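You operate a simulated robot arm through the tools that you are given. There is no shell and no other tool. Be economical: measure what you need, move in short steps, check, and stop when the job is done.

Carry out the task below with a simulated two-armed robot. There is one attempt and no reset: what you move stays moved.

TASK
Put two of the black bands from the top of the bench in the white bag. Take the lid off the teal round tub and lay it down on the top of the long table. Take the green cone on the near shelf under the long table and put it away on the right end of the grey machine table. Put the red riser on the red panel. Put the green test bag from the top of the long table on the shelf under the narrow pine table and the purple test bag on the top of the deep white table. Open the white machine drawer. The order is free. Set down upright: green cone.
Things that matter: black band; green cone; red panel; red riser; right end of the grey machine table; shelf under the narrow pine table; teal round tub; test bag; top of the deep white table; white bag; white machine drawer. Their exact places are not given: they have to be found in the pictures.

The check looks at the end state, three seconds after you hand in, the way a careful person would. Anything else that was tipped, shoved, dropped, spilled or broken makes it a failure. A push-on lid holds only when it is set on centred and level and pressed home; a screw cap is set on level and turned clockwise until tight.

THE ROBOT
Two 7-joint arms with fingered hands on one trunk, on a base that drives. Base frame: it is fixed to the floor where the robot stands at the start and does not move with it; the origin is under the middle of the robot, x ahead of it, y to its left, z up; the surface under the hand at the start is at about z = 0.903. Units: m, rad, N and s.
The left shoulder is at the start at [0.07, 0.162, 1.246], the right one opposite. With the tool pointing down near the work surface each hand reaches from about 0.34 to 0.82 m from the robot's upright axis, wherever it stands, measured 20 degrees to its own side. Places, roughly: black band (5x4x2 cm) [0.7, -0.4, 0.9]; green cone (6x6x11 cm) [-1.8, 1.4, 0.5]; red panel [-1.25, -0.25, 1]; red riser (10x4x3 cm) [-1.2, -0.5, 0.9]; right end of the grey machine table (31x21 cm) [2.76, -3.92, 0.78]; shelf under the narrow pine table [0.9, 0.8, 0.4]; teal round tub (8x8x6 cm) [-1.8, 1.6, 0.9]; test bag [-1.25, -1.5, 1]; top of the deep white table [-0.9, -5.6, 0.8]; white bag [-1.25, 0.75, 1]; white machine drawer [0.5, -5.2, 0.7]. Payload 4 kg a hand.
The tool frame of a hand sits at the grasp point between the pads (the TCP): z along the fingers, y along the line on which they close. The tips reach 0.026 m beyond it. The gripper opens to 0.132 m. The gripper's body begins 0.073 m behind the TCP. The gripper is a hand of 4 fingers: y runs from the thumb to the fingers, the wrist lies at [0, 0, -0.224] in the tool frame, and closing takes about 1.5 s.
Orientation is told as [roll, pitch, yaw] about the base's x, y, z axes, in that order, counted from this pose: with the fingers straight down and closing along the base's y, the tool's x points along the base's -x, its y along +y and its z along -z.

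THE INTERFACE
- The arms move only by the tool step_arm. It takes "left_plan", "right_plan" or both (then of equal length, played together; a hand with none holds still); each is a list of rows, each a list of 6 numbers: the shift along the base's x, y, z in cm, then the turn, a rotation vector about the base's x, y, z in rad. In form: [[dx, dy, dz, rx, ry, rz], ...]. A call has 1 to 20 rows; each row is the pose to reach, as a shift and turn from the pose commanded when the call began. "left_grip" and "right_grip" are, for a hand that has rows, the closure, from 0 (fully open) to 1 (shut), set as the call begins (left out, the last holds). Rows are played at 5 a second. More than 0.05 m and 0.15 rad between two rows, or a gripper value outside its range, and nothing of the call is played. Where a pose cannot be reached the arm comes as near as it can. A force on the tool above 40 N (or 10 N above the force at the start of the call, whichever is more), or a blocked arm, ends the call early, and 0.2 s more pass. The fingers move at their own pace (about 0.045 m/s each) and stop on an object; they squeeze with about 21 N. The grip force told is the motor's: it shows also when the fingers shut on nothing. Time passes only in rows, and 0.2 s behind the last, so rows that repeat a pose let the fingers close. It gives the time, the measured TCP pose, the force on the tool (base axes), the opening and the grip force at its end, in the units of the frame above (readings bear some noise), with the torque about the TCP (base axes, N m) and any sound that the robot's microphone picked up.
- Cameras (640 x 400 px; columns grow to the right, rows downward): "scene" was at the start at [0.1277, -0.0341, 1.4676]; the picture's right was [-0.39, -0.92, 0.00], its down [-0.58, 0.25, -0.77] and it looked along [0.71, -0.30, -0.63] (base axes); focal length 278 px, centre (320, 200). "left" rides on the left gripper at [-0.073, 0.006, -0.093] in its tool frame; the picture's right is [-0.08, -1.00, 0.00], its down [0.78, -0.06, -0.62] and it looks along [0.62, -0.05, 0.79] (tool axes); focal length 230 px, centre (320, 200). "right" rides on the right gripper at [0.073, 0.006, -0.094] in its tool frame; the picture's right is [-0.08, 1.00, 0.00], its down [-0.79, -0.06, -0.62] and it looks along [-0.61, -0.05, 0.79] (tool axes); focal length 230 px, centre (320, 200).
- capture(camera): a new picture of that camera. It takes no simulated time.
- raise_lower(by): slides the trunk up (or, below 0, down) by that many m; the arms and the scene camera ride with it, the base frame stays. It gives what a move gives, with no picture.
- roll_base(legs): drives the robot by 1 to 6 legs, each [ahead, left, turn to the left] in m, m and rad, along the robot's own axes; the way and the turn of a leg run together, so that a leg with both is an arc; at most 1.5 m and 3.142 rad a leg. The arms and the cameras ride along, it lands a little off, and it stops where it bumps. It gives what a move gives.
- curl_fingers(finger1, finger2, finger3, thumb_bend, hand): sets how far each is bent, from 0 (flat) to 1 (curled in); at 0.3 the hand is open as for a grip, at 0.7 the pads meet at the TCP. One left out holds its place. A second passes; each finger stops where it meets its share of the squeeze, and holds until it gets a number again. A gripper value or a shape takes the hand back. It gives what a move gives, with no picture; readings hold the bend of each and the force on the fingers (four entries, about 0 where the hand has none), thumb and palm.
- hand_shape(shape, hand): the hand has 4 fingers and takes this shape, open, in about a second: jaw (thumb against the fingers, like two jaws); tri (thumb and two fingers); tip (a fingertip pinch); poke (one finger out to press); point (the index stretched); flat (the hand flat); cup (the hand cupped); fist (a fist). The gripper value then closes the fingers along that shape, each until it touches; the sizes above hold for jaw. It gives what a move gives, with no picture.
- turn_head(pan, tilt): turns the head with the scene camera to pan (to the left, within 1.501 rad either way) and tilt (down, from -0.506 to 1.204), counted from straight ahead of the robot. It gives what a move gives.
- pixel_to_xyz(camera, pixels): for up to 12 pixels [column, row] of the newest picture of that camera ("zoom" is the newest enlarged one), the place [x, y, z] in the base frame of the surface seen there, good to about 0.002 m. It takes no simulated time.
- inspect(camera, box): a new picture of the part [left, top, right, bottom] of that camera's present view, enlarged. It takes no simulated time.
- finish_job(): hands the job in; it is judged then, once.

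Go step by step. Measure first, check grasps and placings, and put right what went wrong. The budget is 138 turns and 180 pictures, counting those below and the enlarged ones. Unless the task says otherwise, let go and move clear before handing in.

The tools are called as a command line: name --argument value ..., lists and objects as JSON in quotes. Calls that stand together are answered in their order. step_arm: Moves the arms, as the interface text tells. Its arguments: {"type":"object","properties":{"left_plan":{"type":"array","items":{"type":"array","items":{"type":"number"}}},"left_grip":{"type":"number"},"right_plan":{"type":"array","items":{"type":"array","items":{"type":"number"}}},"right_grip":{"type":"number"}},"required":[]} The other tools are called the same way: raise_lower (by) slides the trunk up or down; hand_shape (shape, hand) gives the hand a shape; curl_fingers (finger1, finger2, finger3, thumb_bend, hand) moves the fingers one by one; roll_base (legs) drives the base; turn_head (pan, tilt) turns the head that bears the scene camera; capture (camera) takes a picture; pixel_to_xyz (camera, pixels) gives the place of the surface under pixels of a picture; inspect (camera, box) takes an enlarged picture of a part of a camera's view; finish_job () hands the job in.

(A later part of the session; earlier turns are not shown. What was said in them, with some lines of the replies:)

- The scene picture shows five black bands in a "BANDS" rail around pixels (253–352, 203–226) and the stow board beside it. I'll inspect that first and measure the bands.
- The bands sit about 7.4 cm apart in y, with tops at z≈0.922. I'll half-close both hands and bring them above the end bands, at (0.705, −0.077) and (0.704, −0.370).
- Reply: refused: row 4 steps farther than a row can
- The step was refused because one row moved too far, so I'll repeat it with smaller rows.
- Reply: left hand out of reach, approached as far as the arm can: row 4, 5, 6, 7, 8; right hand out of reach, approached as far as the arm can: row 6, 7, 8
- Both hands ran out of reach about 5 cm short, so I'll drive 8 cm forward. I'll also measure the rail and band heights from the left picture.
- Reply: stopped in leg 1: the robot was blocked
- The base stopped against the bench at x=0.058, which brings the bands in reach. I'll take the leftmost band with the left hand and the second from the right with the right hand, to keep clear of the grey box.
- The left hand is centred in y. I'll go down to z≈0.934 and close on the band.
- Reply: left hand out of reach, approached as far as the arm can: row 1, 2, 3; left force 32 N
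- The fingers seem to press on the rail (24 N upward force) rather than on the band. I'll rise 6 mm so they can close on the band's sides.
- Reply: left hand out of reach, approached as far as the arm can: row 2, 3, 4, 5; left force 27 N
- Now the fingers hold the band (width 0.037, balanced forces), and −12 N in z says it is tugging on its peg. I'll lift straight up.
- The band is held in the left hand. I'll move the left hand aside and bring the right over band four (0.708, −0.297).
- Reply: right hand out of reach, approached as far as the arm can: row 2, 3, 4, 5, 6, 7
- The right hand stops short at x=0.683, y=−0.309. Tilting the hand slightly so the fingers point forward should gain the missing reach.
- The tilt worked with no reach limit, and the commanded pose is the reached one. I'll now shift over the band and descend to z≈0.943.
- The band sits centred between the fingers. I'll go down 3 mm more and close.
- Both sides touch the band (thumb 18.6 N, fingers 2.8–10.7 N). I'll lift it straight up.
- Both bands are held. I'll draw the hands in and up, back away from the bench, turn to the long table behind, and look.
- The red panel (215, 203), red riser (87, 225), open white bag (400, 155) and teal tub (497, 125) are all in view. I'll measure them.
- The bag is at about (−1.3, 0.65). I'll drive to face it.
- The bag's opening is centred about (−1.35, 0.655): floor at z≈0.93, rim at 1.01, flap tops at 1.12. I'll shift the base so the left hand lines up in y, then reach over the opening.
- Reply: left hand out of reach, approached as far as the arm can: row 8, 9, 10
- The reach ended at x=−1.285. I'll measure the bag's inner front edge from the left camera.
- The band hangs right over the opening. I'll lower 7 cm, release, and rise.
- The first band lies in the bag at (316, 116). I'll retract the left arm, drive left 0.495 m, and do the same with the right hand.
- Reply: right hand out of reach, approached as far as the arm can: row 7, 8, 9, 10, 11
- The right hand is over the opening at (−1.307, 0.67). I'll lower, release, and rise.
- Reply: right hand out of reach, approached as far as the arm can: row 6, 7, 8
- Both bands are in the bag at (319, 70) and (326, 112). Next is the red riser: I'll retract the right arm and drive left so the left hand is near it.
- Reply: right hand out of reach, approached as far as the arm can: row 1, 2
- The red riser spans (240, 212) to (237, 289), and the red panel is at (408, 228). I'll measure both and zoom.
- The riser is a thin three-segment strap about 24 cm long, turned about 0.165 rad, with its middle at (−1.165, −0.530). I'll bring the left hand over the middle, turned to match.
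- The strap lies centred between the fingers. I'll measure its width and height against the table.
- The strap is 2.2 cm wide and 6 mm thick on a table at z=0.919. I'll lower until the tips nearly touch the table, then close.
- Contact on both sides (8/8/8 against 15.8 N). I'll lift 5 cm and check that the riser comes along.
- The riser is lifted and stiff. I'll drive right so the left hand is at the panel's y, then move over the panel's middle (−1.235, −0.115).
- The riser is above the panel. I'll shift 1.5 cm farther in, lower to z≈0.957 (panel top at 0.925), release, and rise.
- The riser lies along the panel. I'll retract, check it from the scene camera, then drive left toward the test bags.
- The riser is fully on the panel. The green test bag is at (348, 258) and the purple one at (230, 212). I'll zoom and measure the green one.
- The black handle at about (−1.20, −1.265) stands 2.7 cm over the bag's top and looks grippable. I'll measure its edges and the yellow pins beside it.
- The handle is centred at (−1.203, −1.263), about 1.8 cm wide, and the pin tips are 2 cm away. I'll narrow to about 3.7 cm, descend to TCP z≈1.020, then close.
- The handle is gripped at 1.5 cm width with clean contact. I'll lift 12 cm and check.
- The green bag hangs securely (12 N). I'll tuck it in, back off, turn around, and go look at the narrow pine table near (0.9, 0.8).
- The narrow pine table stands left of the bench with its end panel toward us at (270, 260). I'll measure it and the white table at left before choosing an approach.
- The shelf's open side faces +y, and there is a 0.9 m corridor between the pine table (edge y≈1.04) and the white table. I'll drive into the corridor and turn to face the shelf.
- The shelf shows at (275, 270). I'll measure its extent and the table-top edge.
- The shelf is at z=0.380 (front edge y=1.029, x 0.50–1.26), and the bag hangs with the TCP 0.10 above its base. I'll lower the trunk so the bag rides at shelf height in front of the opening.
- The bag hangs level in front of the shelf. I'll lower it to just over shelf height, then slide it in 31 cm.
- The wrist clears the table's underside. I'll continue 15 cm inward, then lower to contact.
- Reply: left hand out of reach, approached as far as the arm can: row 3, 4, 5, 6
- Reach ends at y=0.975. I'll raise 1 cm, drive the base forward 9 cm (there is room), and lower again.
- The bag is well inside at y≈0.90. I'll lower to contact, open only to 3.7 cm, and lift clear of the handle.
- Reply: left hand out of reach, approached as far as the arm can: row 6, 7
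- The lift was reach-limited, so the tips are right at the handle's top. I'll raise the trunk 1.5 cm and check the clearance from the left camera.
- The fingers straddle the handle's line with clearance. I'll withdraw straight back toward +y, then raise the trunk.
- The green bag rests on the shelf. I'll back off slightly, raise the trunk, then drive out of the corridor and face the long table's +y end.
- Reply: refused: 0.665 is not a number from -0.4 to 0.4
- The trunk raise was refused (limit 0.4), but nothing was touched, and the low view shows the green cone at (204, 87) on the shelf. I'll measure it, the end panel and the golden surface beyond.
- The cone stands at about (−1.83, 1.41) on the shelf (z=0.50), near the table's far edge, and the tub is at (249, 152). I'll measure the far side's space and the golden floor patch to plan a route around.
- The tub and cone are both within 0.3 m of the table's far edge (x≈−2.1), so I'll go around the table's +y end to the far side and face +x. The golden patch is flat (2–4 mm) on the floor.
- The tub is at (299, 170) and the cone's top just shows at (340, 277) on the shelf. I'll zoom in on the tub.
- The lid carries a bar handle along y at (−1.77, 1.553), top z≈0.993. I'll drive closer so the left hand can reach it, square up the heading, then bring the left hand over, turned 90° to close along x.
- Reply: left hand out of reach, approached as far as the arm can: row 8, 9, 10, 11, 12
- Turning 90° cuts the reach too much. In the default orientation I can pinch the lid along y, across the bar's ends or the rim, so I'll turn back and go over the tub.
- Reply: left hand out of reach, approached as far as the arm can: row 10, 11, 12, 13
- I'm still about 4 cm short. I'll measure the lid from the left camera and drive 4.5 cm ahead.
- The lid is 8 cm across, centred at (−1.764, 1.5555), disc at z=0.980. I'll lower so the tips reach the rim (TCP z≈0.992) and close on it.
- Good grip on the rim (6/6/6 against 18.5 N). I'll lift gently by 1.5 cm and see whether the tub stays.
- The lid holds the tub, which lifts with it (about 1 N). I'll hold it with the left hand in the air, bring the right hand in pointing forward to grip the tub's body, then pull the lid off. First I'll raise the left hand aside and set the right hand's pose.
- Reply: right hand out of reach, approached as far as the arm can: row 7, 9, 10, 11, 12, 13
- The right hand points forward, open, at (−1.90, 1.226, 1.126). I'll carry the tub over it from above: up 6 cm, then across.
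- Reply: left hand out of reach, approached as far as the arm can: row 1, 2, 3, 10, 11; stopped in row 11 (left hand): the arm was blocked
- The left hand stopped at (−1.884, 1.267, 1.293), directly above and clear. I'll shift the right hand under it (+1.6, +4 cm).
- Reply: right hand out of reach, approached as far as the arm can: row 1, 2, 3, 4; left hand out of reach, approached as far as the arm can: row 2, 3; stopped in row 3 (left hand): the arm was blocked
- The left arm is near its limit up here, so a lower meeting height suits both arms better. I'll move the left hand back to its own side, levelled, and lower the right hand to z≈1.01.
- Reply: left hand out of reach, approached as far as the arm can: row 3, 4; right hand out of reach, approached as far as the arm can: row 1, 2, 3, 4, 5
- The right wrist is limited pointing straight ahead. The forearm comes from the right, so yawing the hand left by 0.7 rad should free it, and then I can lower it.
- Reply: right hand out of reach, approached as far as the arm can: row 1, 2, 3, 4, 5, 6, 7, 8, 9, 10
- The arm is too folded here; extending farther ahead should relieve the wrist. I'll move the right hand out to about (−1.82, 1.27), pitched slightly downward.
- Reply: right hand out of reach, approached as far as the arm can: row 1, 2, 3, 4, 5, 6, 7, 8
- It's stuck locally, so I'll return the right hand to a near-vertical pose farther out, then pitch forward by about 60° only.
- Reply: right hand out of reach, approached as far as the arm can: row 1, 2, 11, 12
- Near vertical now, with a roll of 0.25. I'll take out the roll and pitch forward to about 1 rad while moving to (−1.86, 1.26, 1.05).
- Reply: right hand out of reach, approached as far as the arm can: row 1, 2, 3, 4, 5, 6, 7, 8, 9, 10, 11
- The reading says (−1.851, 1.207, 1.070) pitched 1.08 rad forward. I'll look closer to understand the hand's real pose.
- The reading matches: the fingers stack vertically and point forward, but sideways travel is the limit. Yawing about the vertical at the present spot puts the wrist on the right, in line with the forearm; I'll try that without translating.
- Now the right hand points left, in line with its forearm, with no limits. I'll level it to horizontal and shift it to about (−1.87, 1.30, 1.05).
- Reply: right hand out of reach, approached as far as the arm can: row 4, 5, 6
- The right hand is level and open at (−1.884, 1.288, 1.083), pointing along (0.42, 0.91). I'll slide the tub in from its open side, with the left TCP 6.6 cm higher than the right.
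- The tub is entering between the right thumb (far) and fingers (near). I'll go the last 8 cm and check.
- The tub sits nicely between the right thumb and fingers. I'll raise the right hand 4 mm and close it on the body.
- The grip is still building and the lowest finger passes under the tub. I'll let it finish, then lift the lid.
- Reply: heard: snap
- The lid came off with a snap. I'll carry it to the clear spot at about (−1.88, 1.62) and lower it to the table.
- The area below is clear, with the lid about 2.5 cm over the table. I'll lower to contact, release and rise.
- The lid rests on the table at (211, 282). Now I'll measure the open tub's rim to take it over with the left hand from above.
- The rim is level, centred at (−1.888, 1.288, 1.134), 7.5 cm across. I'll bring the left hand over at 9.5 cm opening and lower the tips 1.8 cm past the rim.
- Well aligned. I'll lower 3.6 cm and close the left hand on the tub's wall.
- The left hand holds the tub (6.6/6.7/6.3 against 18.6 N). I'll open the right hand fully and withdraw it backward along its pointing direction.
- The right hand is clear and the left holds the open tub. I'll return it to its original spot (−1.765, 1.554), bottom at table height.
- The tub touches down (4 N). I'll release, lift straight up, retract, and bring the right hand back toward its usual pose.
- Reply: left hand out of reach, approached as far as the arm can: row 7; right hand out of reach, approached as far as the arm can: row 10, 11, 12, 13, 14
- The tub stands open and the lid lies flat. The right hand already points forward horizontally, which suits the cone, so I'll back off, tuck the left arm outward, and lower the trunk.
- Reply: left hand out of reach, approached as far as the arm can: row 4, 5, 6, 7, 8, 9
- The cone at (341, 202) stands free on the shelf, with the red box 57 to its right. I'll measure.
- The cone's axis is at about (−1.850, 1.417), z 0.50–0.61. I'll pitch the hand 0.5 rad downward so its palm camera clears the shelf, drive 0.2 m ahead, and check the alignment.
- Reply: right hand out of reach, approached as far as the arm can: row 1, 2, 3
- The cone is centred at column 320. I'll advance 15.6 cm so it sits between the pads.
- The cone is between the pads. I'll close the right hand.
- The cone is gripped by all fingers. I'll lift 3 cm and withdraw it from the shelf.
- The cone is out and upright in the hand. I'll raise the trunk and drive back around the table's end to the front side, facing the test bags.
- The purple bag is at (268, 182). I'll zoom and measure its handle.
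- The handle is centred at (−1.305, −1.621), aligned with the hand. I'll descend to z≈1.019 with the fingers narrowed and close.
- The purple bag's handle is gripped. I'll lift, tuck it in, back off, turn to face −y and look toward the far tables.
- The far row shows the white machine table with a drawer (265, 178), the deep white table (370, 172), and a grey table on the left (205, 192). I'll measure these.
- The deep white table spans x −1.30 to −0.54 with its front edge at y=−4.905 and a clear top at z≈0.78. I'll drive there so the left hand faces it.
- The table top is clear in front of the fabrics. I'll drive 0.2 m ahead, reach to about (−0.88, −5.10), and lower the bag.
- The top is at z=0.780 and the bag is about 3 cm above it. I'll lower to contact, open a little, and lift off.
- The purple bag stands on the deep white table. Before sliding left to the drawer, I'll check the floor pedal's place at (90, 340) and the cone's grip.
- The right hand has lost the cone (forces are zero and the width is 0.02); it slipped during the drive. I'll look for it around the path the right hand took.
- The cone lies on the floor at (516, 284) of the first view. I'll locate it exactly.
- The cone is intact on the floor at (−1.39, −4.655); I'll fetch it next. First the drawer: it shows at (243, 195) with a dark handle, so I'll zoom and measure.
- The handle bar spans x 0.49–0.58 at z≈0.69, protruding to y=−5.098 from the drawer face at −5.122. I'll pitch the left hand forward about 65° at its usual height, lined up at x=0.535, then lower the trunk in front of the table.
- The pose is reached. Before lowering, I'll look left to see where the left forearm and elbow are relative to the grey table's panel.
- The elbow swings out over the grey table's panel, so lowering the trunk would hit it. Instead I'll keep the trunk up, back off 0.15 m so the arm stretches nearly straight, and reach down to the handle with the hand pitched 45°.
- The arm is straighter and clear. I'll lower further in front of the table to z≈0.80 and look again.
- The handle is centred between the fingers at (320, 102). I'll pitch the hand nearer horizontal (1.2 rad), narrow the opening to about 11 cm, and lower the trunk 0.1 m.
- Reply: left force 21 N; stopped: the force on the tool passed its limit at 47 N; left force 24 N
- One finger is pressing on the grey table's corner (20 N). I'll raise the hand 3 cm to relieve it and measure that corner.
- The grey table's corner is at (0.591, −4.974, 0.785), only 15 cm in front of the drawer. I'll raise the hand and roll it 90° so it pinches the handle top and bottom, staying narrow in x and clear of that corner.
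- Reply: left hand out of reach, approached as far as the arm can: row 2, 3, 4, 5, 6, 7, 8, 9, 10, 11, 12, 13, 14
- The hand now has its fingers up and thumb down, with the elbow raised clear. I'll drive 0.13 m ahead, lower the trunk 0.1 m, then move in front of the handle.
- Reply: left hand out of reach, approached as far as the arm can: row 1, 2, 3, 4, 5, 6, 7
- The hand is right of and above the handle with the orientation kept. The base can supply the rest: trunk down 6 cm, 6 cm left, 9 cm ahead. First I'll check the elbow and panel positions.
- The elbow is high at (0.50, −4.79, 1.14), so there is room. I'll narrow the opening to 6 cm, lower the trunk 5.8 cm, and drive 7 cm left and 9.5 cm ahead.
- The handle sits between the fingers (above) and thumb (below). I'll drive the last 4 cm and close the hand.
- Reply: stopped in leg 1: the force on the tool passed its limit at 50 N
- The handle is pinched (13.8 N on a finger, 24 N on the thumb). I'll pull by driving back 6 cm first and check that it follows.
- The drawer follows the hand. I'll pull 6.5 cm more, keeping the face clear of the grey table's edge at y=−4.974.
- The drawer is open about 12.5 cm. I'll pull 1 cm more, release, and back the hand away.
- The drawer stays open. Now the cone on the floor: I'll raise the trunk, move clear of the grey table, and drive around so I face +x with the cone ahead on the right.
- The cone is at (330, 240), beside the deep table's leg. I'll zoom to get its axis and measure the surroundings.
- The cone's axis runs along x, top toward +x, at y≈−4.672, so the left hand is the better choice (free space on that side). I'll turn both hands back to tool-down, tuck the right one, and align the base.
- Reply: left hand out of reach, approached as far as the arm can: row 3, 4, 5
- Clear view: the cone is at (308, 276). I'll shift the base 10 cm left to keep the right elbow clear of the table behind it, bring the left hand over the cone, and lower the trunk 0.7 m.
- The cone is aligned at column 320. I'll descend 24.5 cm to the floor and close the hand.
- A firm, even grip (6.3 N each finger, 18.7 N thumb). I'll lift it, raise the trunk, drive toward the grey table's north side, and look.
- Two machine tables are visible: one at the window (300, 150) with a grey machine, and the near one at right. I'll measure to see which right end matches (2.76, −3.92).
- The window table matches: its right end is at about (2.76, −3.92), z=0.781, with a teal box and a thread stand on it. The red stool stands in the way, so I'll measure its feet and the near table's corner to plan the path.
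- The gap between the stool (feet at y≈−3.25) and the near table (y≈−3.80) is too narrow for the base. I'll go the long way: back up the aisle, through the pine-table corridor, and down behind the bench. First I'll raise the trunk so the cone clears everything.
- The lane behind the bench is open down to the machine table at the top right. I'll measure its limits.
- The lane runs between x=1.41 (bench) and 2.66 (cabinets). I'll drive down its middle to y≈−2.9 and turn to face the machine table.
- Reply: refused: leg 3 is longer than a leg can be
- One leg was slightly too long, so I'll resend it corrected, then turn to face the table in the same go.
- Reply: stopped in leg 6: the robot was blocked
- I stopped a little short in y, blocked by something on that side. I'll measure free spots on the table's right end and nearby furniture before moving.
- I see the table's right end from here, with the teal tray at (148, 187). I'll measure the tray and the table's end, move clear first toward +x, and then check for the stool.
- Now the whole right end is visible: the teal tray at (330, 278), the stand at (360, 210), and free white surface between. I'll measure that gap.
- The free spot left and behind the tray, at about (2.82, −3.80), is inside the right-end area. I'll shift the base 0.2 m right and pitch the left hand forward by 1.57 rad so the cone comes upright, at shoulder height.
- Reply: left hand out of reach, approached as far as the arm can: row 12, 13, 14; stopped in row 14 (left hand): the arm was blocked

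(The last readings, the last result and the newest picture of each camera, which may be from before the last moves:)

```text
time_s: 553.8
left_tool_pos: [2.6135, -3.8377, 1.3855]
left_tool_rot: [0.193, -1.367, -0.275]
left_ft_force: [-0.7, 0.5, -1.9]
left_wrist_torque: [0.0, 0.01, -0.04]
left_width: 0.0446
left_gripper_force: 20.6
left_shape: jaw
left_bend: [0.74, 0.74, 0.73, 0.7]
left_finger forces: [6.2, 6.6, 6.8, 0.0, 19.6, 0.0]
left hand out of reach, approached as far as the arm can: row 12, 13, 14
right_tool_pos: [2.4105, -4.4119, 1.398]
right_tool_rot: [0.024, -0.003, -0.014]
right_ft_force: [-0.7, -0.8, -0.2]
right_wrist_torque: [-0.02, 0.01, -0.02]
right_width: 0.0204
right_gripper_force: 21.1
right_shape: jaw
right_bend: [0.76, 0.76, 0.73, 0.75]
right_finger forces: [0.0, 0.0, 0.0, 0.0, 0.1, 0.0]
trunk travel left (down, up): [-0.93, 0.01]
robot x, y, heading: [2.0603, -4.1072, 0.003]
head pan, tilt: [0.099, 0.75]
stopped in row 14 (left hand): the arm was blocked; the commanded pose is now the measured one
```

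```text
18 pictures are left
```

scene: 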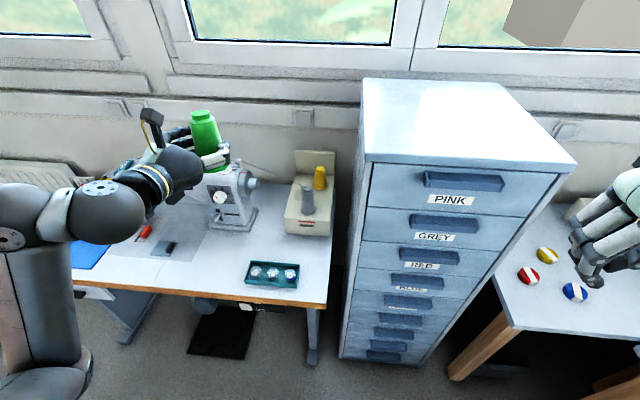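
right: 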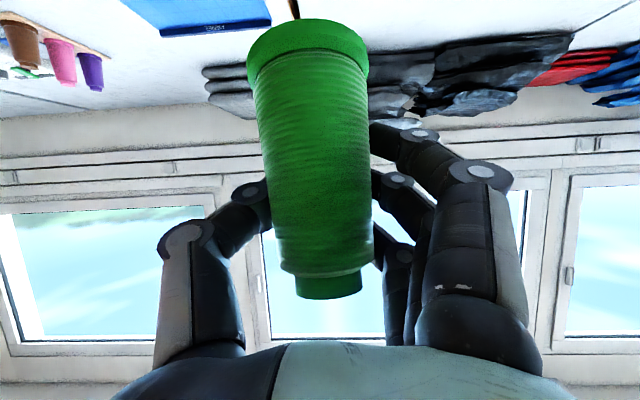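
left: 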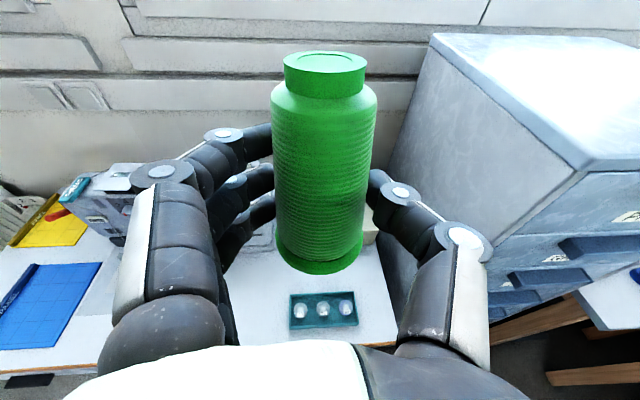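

The cone is upright in the hand. I'll lower the trunk 0.505 m, then drive 19.5 cm ahead and 4 cm left so it stands over the free spot.

raise_lower --by -0.4

raise_lower --by -0.105

roll_base --legs '[[0.195, 0.04, 0]]'

capture --camera "scene"

capture --camera "left"

```text
time_s: 557.6
left_tool_pos: [2.6137, -3.8372, 0.9855]
left_tool_rot: [0.195, -1.366, -0.276]
left_ft_force: [0.3, -0.5, -1.8]
left_wrist_torque: [0.03, 0.02, 0.0]
left_width: 0.0445
left_gripper_force: 21.0
left_shape: jaw
left_bend: [0.74, 0.74, 0.73, 0.7]
left_finger forces: [6.2, 6.7, 6.8, 0.0, 19.5, 0.1]
right_tool_pos: [2.4134, -4.4136, 0.9977]
right_tool_rot: [0.025, -0.002, -0.016]
right_ft_force: [-0.7, -0.2, 0.7]
right_wrist_torque: [0.02, 0.02, -0.02]
right_width: 0.0206
right_gripper_force: 20.9
right_shape: jaw
right_bend: [0.76, 0.76, 0.73, 0.75]
right_finger forces: [0.0, 0.0, 0.0, 0.0, 0.0, 0.1]
trunk travel left (down, up): [-0.53, 0.41]
robot x, y, heading: [2.0567, -4.1093, 0.003]
head pan, tilt: [0.099, 0.75]
```

```text
time_s: 559.0
left_tool_pos: [2.6147, -3.8372, 0.8794]
left_tool_rot: [0.195, -1.367, -0.275]
left_ft_force: [-0.9, 0.0, -2.3]
left_wrist_torque: [0.0, 0.01, -0.01]
left_width: 0.0448
left_gripper_force: 21.2
left_shape: jaw
left_bend: [0.74, 0.74, 0.73, 0.7]
left_finger forces: [6.2, 6.5, 6.8, 0.1, 19.6, 0.0]
right_tool_pos: [2.4112, -4.4143, 0.8931]
right_tool_rot: [0.027, -0.001, -0.015]
right_ft_force: [0.0, 0.0, 0.4]
right_wrist_torque: [-0.04, 0.02, -0.01]
right_width: 0.0203
right_gripper_force: 21.6
right_shape: jaw
right_bend: [0.76, 0.76, 0.73, 0.75]
right_finger forces: [0.1, 0.0, 0.1, 0.1, 0.0, 0.1]
trunk travel left (down, up): [-0.425, 0.515]
robot x, y, heading: [2.0553, -4.1085, 0.01]
head pan, tilt: [0.099, 0.75]
```

```text
time_s: 560.6
left_tool_pos: [2.8173, -3.7981, 0.8794]
left_tool_rot: [0.194, -1.366, -0.273]
left_ft_force: [0.5, -0.1, -1.8]
left_wrist_torque: [0.02, 0.0, 0.03]
left_width: 0.0446
left_gripper_force: 20.4
left_shape: jaw
left_bend: [0.74, 0.74, 0.73, 0.7]
left_finger forces: [6.2, 6.6, 6.7, 0.0, 19.6, 0.0]
right_tool_pos: [2.6129, -4.372, 0.8924]
right_tool_rot: [0.026, 0.002, -0.016]
right_ft_force: [0.5, -0.5, -1.2]
right_wrist_torque: [0.04, 0.02, 0.0]
right_width: 0.0204
right_gripper_force: 20.7
right_shape: jaw
right_bend: [0.76, 0.76, 0.73, 0.75]
right_finger forces: [0.1, 0.0, 0.0, 0.0, 0.0, 0.0]
trunk travel left (down, up): [-0.425, 0.515]
robot x, y, heading: [2.2578, -4.0653, -0.003]
head pan, tilt: [0.099, 0.75]
```

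```text
17 pictures are left
```

scene: 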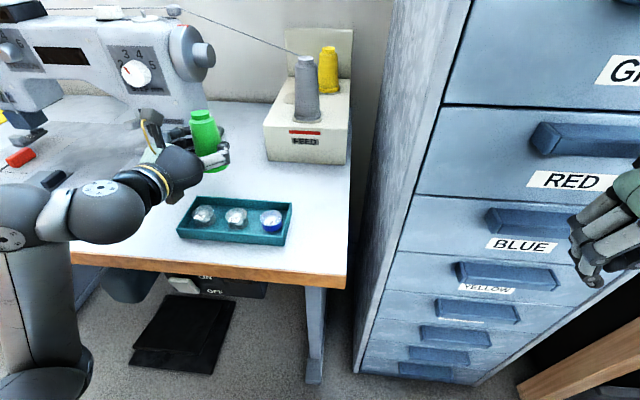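

```text
16 pictures are left
```

left: 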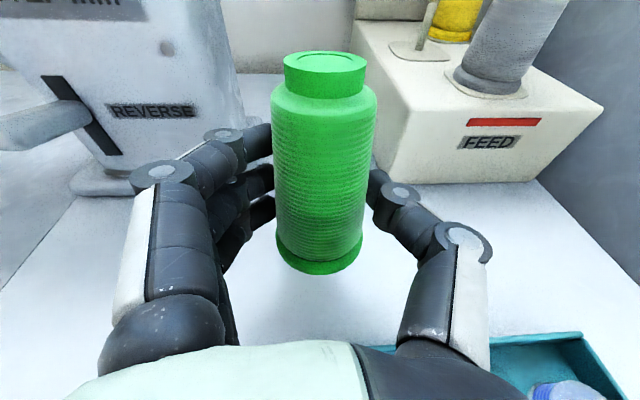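

The cone stands right over the free spot with the tray clear to its right. I'll lower 5.2 cm to contact.

step_arm --left_plan '[[0, 0, -1.5, 0, 0, 0], [0, 0, -3, 0, 0, 0], [0, 0, -4.2, 0, 0, 0], [0, 0, -4.7, 0, 0, 0], [0, 0, -5.1, 0, 0, 0], [0, 0, -5.1, 0, 0, 0]]'

inspect --camera "scene" --box '[130, 80, 310, 250]'

capture --camera "left"

```text
time_s: 562.0
left_tool_pos: [2.8161, -3.796, 0.879]
left_tool_rot: [0.195, -1.367, -0.276]
left_ft_force: [-0.4, 0.5, -1.7]
left_wrist_torque: [-0.05, 0.03, 0.0]
left_width: 0.0448
left_gripper_force: 20.9
left_shape: jaw
left_bend: [0.74, 0.74, 0.73, 0.7]
left_finger forces: [6.3, 6.5, 6.9, 0.1, 19.6, 0.0]
left hand out of reach, approached as far as the arm can: row 1, 2, 3, 4, 5, 6
right_tool_pos: [2.6131, -4.3719, 0.8921]
right_tool_rot: [0.026, -0.004, -0.015]
right_ft_force: [0.7, 0.4, 0.1]
right_wrist_torque: [0.0, -0.01, 0.01]
right_width: 0.0204
right_gripper_force: 21.0
right_shape: jaw
right_bend: [0.76, 0.76, 0.73, 0.75]
right_finger forces: [0.0, 0.0, 0.0, 0.0, 0.0, 0.1]
trunk travel left (down, up): [-0.425, 0.515]
robot x, y, heading: [2.261, -4.067, 0.003]
head pan, tilt: [0.099, 0.75]
```

```text
2.35 times, centred on (220, 165) of scene
```

zoom: 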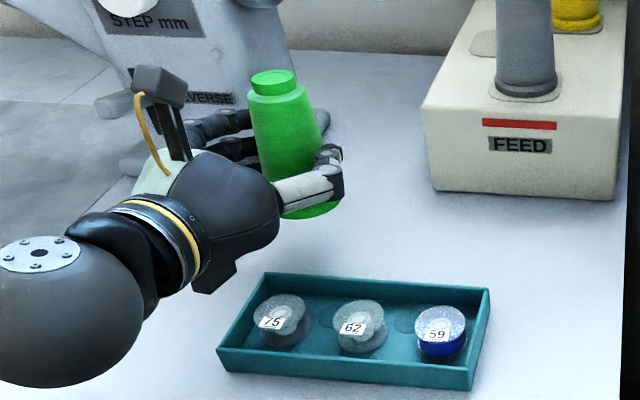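

```text
14 pictures are left
```

left: 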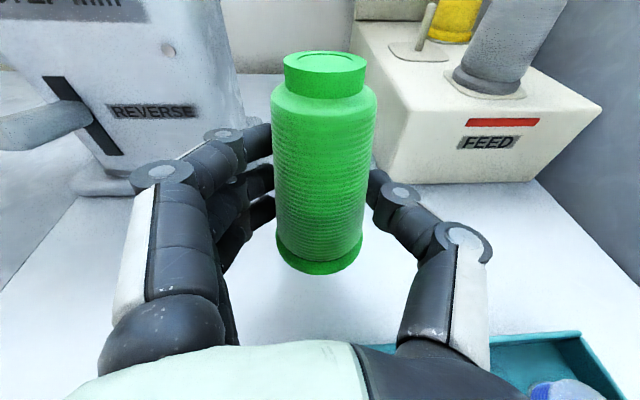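

The arm can't go lower in this pose, so I'll use the trunk. I'll measure the block under the palm (zoom 215, 285) against the tray and lower 3 cm now.

pixel_to_xyz --camera "zoom" --pixels '[[215, 285], [235, 262], [200, 288], [265, 275], [310, 212], [230, 345], [190, 250]]'

raise_lower --by -0.03

inspect --camera "scene" --box '[130, 60, 310, 230]'

```text
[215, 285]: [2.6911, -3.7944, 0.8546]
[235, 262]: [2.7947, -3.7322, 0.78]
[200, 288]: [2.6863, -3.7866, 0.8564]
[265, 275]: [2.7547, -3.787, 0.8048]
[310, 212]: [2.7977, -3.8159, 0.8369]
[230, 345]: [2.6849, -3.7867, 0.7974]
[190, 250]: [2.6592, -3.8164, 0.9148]
```

```text
time_s: 562.7
left_tool_pos: [2.8152, -3.7962, 0.8489]
left_tool_rot: [0.195, -1.367, -0.274]
left_ft_force: [-0.2, 0.3, -1.2]
left_wrist_torque: [-0.01, 0.02, -0.01]
left_width: 0.0447
left_gripper_force: 20.9
left_shape: jaw
left_bend: [0.74, 0.74, 0.73, 0.7]
left_finger forces: [6.2, 6.6, 6.8, 0.0, 19.6, 0.1]
right_tool_pos: [2.6129, -4.3717, 0.8633]
right_tool_rot: [0.026, -0.003, -0.017]
right_ft_force: [0.5, 0.5, -0.2]
right_wrist_torque: [0.01, 0.0, 0.01]
right_width: 0.0205
right_gripper_force: 21.1
right_shape: jaw
right_bend: [0.76, 0.76, 0.73, 0.75]
right_finger forces: [0.0, 0.0, 0.1, 0.0, 0.0, 0.0]
trunk travel left (down, up): [-0.395, 0.545]
robot x, y, heading: [2.2583, -4.0686, -0.001]
head pan, tilt: [0.099, 0.75]
```

```text
2.35 times, centred on (220, 145) of scene
5 turns are left
```

zoom: 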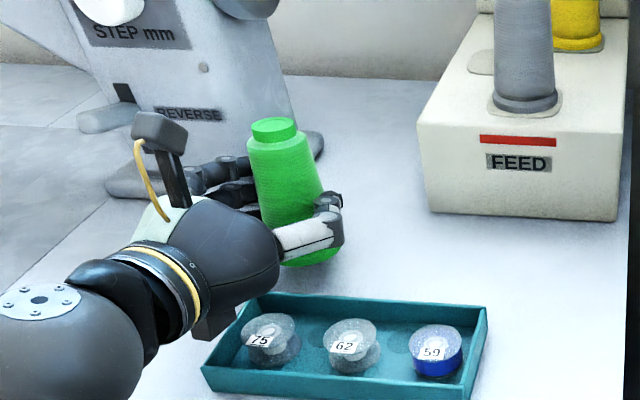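

The palm block would just graze the tray's left rim, so I'll shift 1.2 cm left first. Then I'll lower the last 2.2 cm and check.

roll_base --legs '[[0, 0.013, 0]]'

raise_lower --by -0.022

inspect --camera "scene" --box '[130, 60, 310, 230]'

capture --camera "left"

```text
time_s: 563.5
left_tool_pos: [2.8158, -3.7848, 0.8488]
left_tool_rot: [0.192, -1.366, -0.274]
left_ft_force: [-0.8, 0.3, -0.5]
left_wrist_torque: [0.02, 0.03, -0.03]
left_width: 0.0448
left_gripper_force: 21.4
left_shape: jaw
left_bend: [0.74, 0.74, 0.73, 0.7]
left_finger forces: [6.3, 6.6, 6.9, 0.0, 19.6, 0.1]
right_tool_pos: [2.6132, -4.3592, 0.8639]
right_tool_rot: [0.027, -0.002, -0.017]
right_ft_force: [1.1, -0.3, 0.3]
right_wrist_torque: [0.0, 0.01, -0.03]
right_width: 0.0205
right_gripper_force: 20.9
right_shape: jaw
right_bend: [0.76, 0.76, 0.73, 0.75]
right_finger forces: [0.0, 0.0, 0.0, 0.0, 0.1, 0.1]
trunk travel left (down, up): [-0.395, 0.545]
robot x, y, heading: [2.2599, -4.0532, 0.002]
head pan, tilt: [0.099, 0.75]
```

```text
time_s: 564.2
left_tool_pos: [2.8142, -3.7841, 0.8294]
left_tool_rot: [0.198, -1.373, -0.277]
left_ft_force: [-2.9, -1.4, 10.2]
left_wrist_torque: [0.0, -0.28, -0.01]
left_width: 0.0448
left_gripper_force: 20.8
left_shape: jaw
left_bend: [0.74, 0.74, 0.73, 0.7]
left_finger forces: [6.6, 6.6, 7.1, 0.0, 21.3, 0.1]
right_tool_pos: [2.6114, -4.3594, 0.8413]
right_tool_rot: [0.028, -0.003, -0.016]
right_ft_force: [0.8, 0.8, 0.4]
right_wrist_torque: [-0.01, 0.04, -0.02]
right_width: 0.0204
right_gripper_force: 21.0
right_shape: jaw
right_bend: [0.76, 0.76, 0.73, 0.75]
right_finger forces: [0.0, 0.0, 0.0, 0.0, 0.0, 0.0]
trunk travel left (down, up): [-0.373, 0.567]
robot x, y, heading: [2.2568, -4.0525, -0.004]
head pan, tilt: [0.099, 0.75]
```

```text
2.35 times, centred on (220, 145) of scene
```

zoom: 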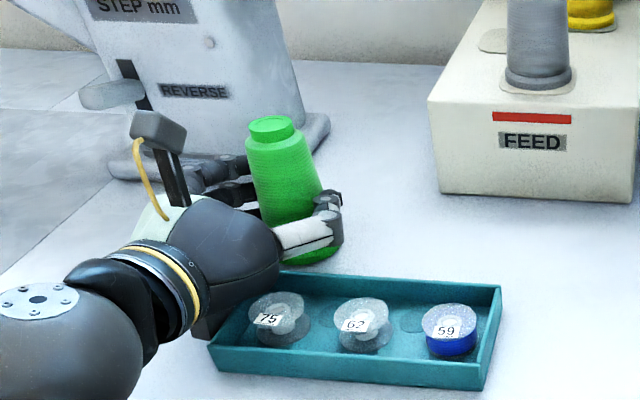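

```text
11 pictures are left
4 turns are left
```

left: 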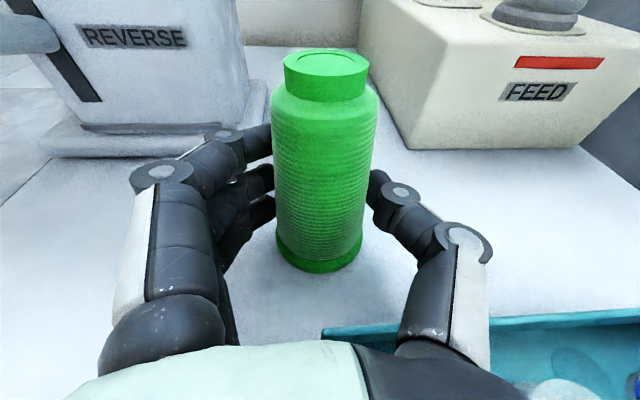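

The cone stands on the table (10 N contact). I'll open the fingers, rise 1.2 cm to clear the tray, back straight away, and check.

step_arm --left_plan '[[0, 0, 0, 0, 0, 0], [0, 0, 0, 0, 0, 0], [0, 0, 0, 0, 0, 0], [0, 0, 0, 0, 0, 0], [0, 0, 0, 0, 0, 0], [0, 0, 0, 0, 0, 0]]' --left_grip 0.3

raise_lower --by 0.012

roll_base --legs '[[-0.3, 0, 0]]'

capture --camera "scene"

capture --camera "left"

```text
time_s: 565.6
left_tool_pos: [2.8152, -3.7854, 0.8268]
left_tool_rot: [0.197, -1.366, -0.276]
left_ft_force: [0.2, 0.5, -1.4]
left_wrist_torque: [0.01, -0.01, 0.01]
left_width: 0.0921
left_gripper_force: 0.1
left_shape: jaw
left_bend: [0.68, 0.68, 0.68, 0.64]
left_finger forces: [0.1, 0.0, 0.0, 0.1, 0.1, 0.0]
right_tool_pos: [2.6127, -4.3588, 0.8415]
right_tool_rot: [0.025, -0.002, -0.015]
right_ft_force: [0.4, 0.4, 0.1]
right_wrist_torque: [0.02, -0.02, 0.01]
right_width: 0.0205
right_gripper_force: 21.2
right_shape: jaw
right_bend: [0.76, 0.76, 0.73, 0.75]
right_finger forces: [0.1, 0.0, 0.0, 0.1, 0.0, 0.1]
trunk travel left (down, up): [-0.373, 0.567]
robot x, y, heading: [2.2623, -4.0566, 0.003]
head pan, tilt: [0.099, 0.75]
```

```text
time_s: 566.2
left_tool_pos: [2.8149, -3.7848, 0.8397]
left_tool_rot: [0.195, -1.365, -0.276]
left_ft_force: [-0.4, 0.7, 0.6]
left_wrist_torque: [-0.02, 0.0, 0.0]
left_width: 0.0922
left_gripper_force: 0.2
left_shape: jaw
left_bend: [0.68, 0.68, 0.68, 0.64]
left_finger forces: [0.0, 0.0, 0.0, 0.0, 0.1, 0.0]
right_tool_pos: [2.6127, -4.36, 0.853]
right_tool_rot: [0.026, -0.002, -0.014]
right_ft_force: [-0.4, 0.0, -0.1]
right_wrist_torque: [0.01, -0.02, -0.01]
right_width: 0.0202
right_gripper_force: 21.0
right_shape: jaw
right_bend: [0.76, 0.76, 0.73, 0.75]
right_finger forces: [0.0, 0.1, 0.0, 0.0, 0.1, 0.0]
trunk travel left (down, up): [-0.385, 0.555]
robot x, y, heading: [2.2577, -4.054, 0.002]
head pan, tilt: [0.099, 0.75]
```

```text
time_s: 568.2
left_tool_pos: [2.5162, -3.7867, 0.8406]
left_tool_rot: [0.198, -1.369, -0.28]
left_ft_force: [-0.6, -0.5, 0.1]
left_wrist_torque: [0.03, -0.01, 0.01]
left_width: 0.0922
left_gripper_force: 0.1
left_shape: jaw
left_bend: [0.68, 0.68, 0.68, 0.64]
left_finger forces: [0.1, 0.0, 0.1, 0.1, 0.1, 0.0]
right_tool_pos: [2.3118, -4.3614, 0.8539]
right_tool_rot: [0.028, 0.0, -0.019]
right_ft_force: [0.1, 0.0, 1.0]
right_wrist_torque: [-0.03, 0.01, -0.01]
right_width: 0.0203
right_gripper_force: 20.9
right_shape: jaw
right_bend: [0.76, 0.76, 0.73, 0.75]
right_finger forces: [0.0, 0.0, 0.1, 0.1, 0.0, 0.1]
trunk travel left (down, up): [-0.385, 0.555]
robot x, y, heading: [1.9583, -4.0538, -0.006]
head pan, tilt: [0.099, 0.75]
```

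```text
10 pictures are left
```

scene: 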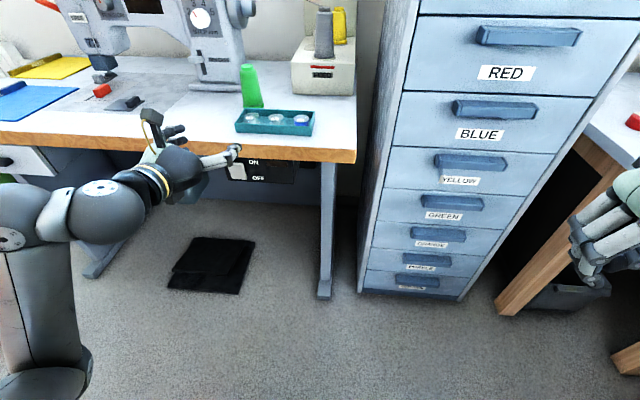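

```text
9 pictures are left
3 turns are left
```

left: 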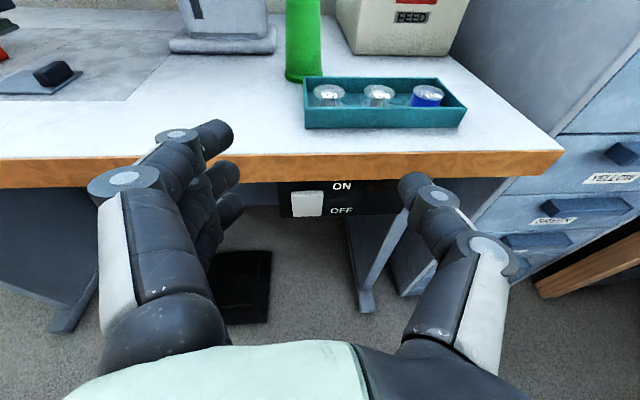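

The cone stands upright on the grey machine table's right end, beside the undisturbed tray, and the hand is clear. I can't do more within the turns left, so I'm handing in.

finish_job

```text
The job is handed in.
```

I did all seven tasks, but I dropped the green cone on the way, and the robot bumped something near the red stool that I couldn't check.

- **Bands:** two black bands are in the white bag.
- **Tub:** the teal lid lies flat on the long table, and the open tub is back in its place.
- **Riser:** the red riser lies on the red panel.
- **Green test bag:** it is on the shelf under the narrow pine table.
- **Purple test bag:** it is on the deep white table.
- **Drawer:** the white machine drawer is open about 13 cm. I stopped there because the table in front of it stands only about 15 cm away.
- **Green cone:** it stands upright on the right end of the grey machine table. It slipped from the hand and fell to the floor; it looked undamaged when I picked it up.
- **Bump:** while driving behind the bench, the robot stopped against something near the stool. I couldn't see whether the stool moved.
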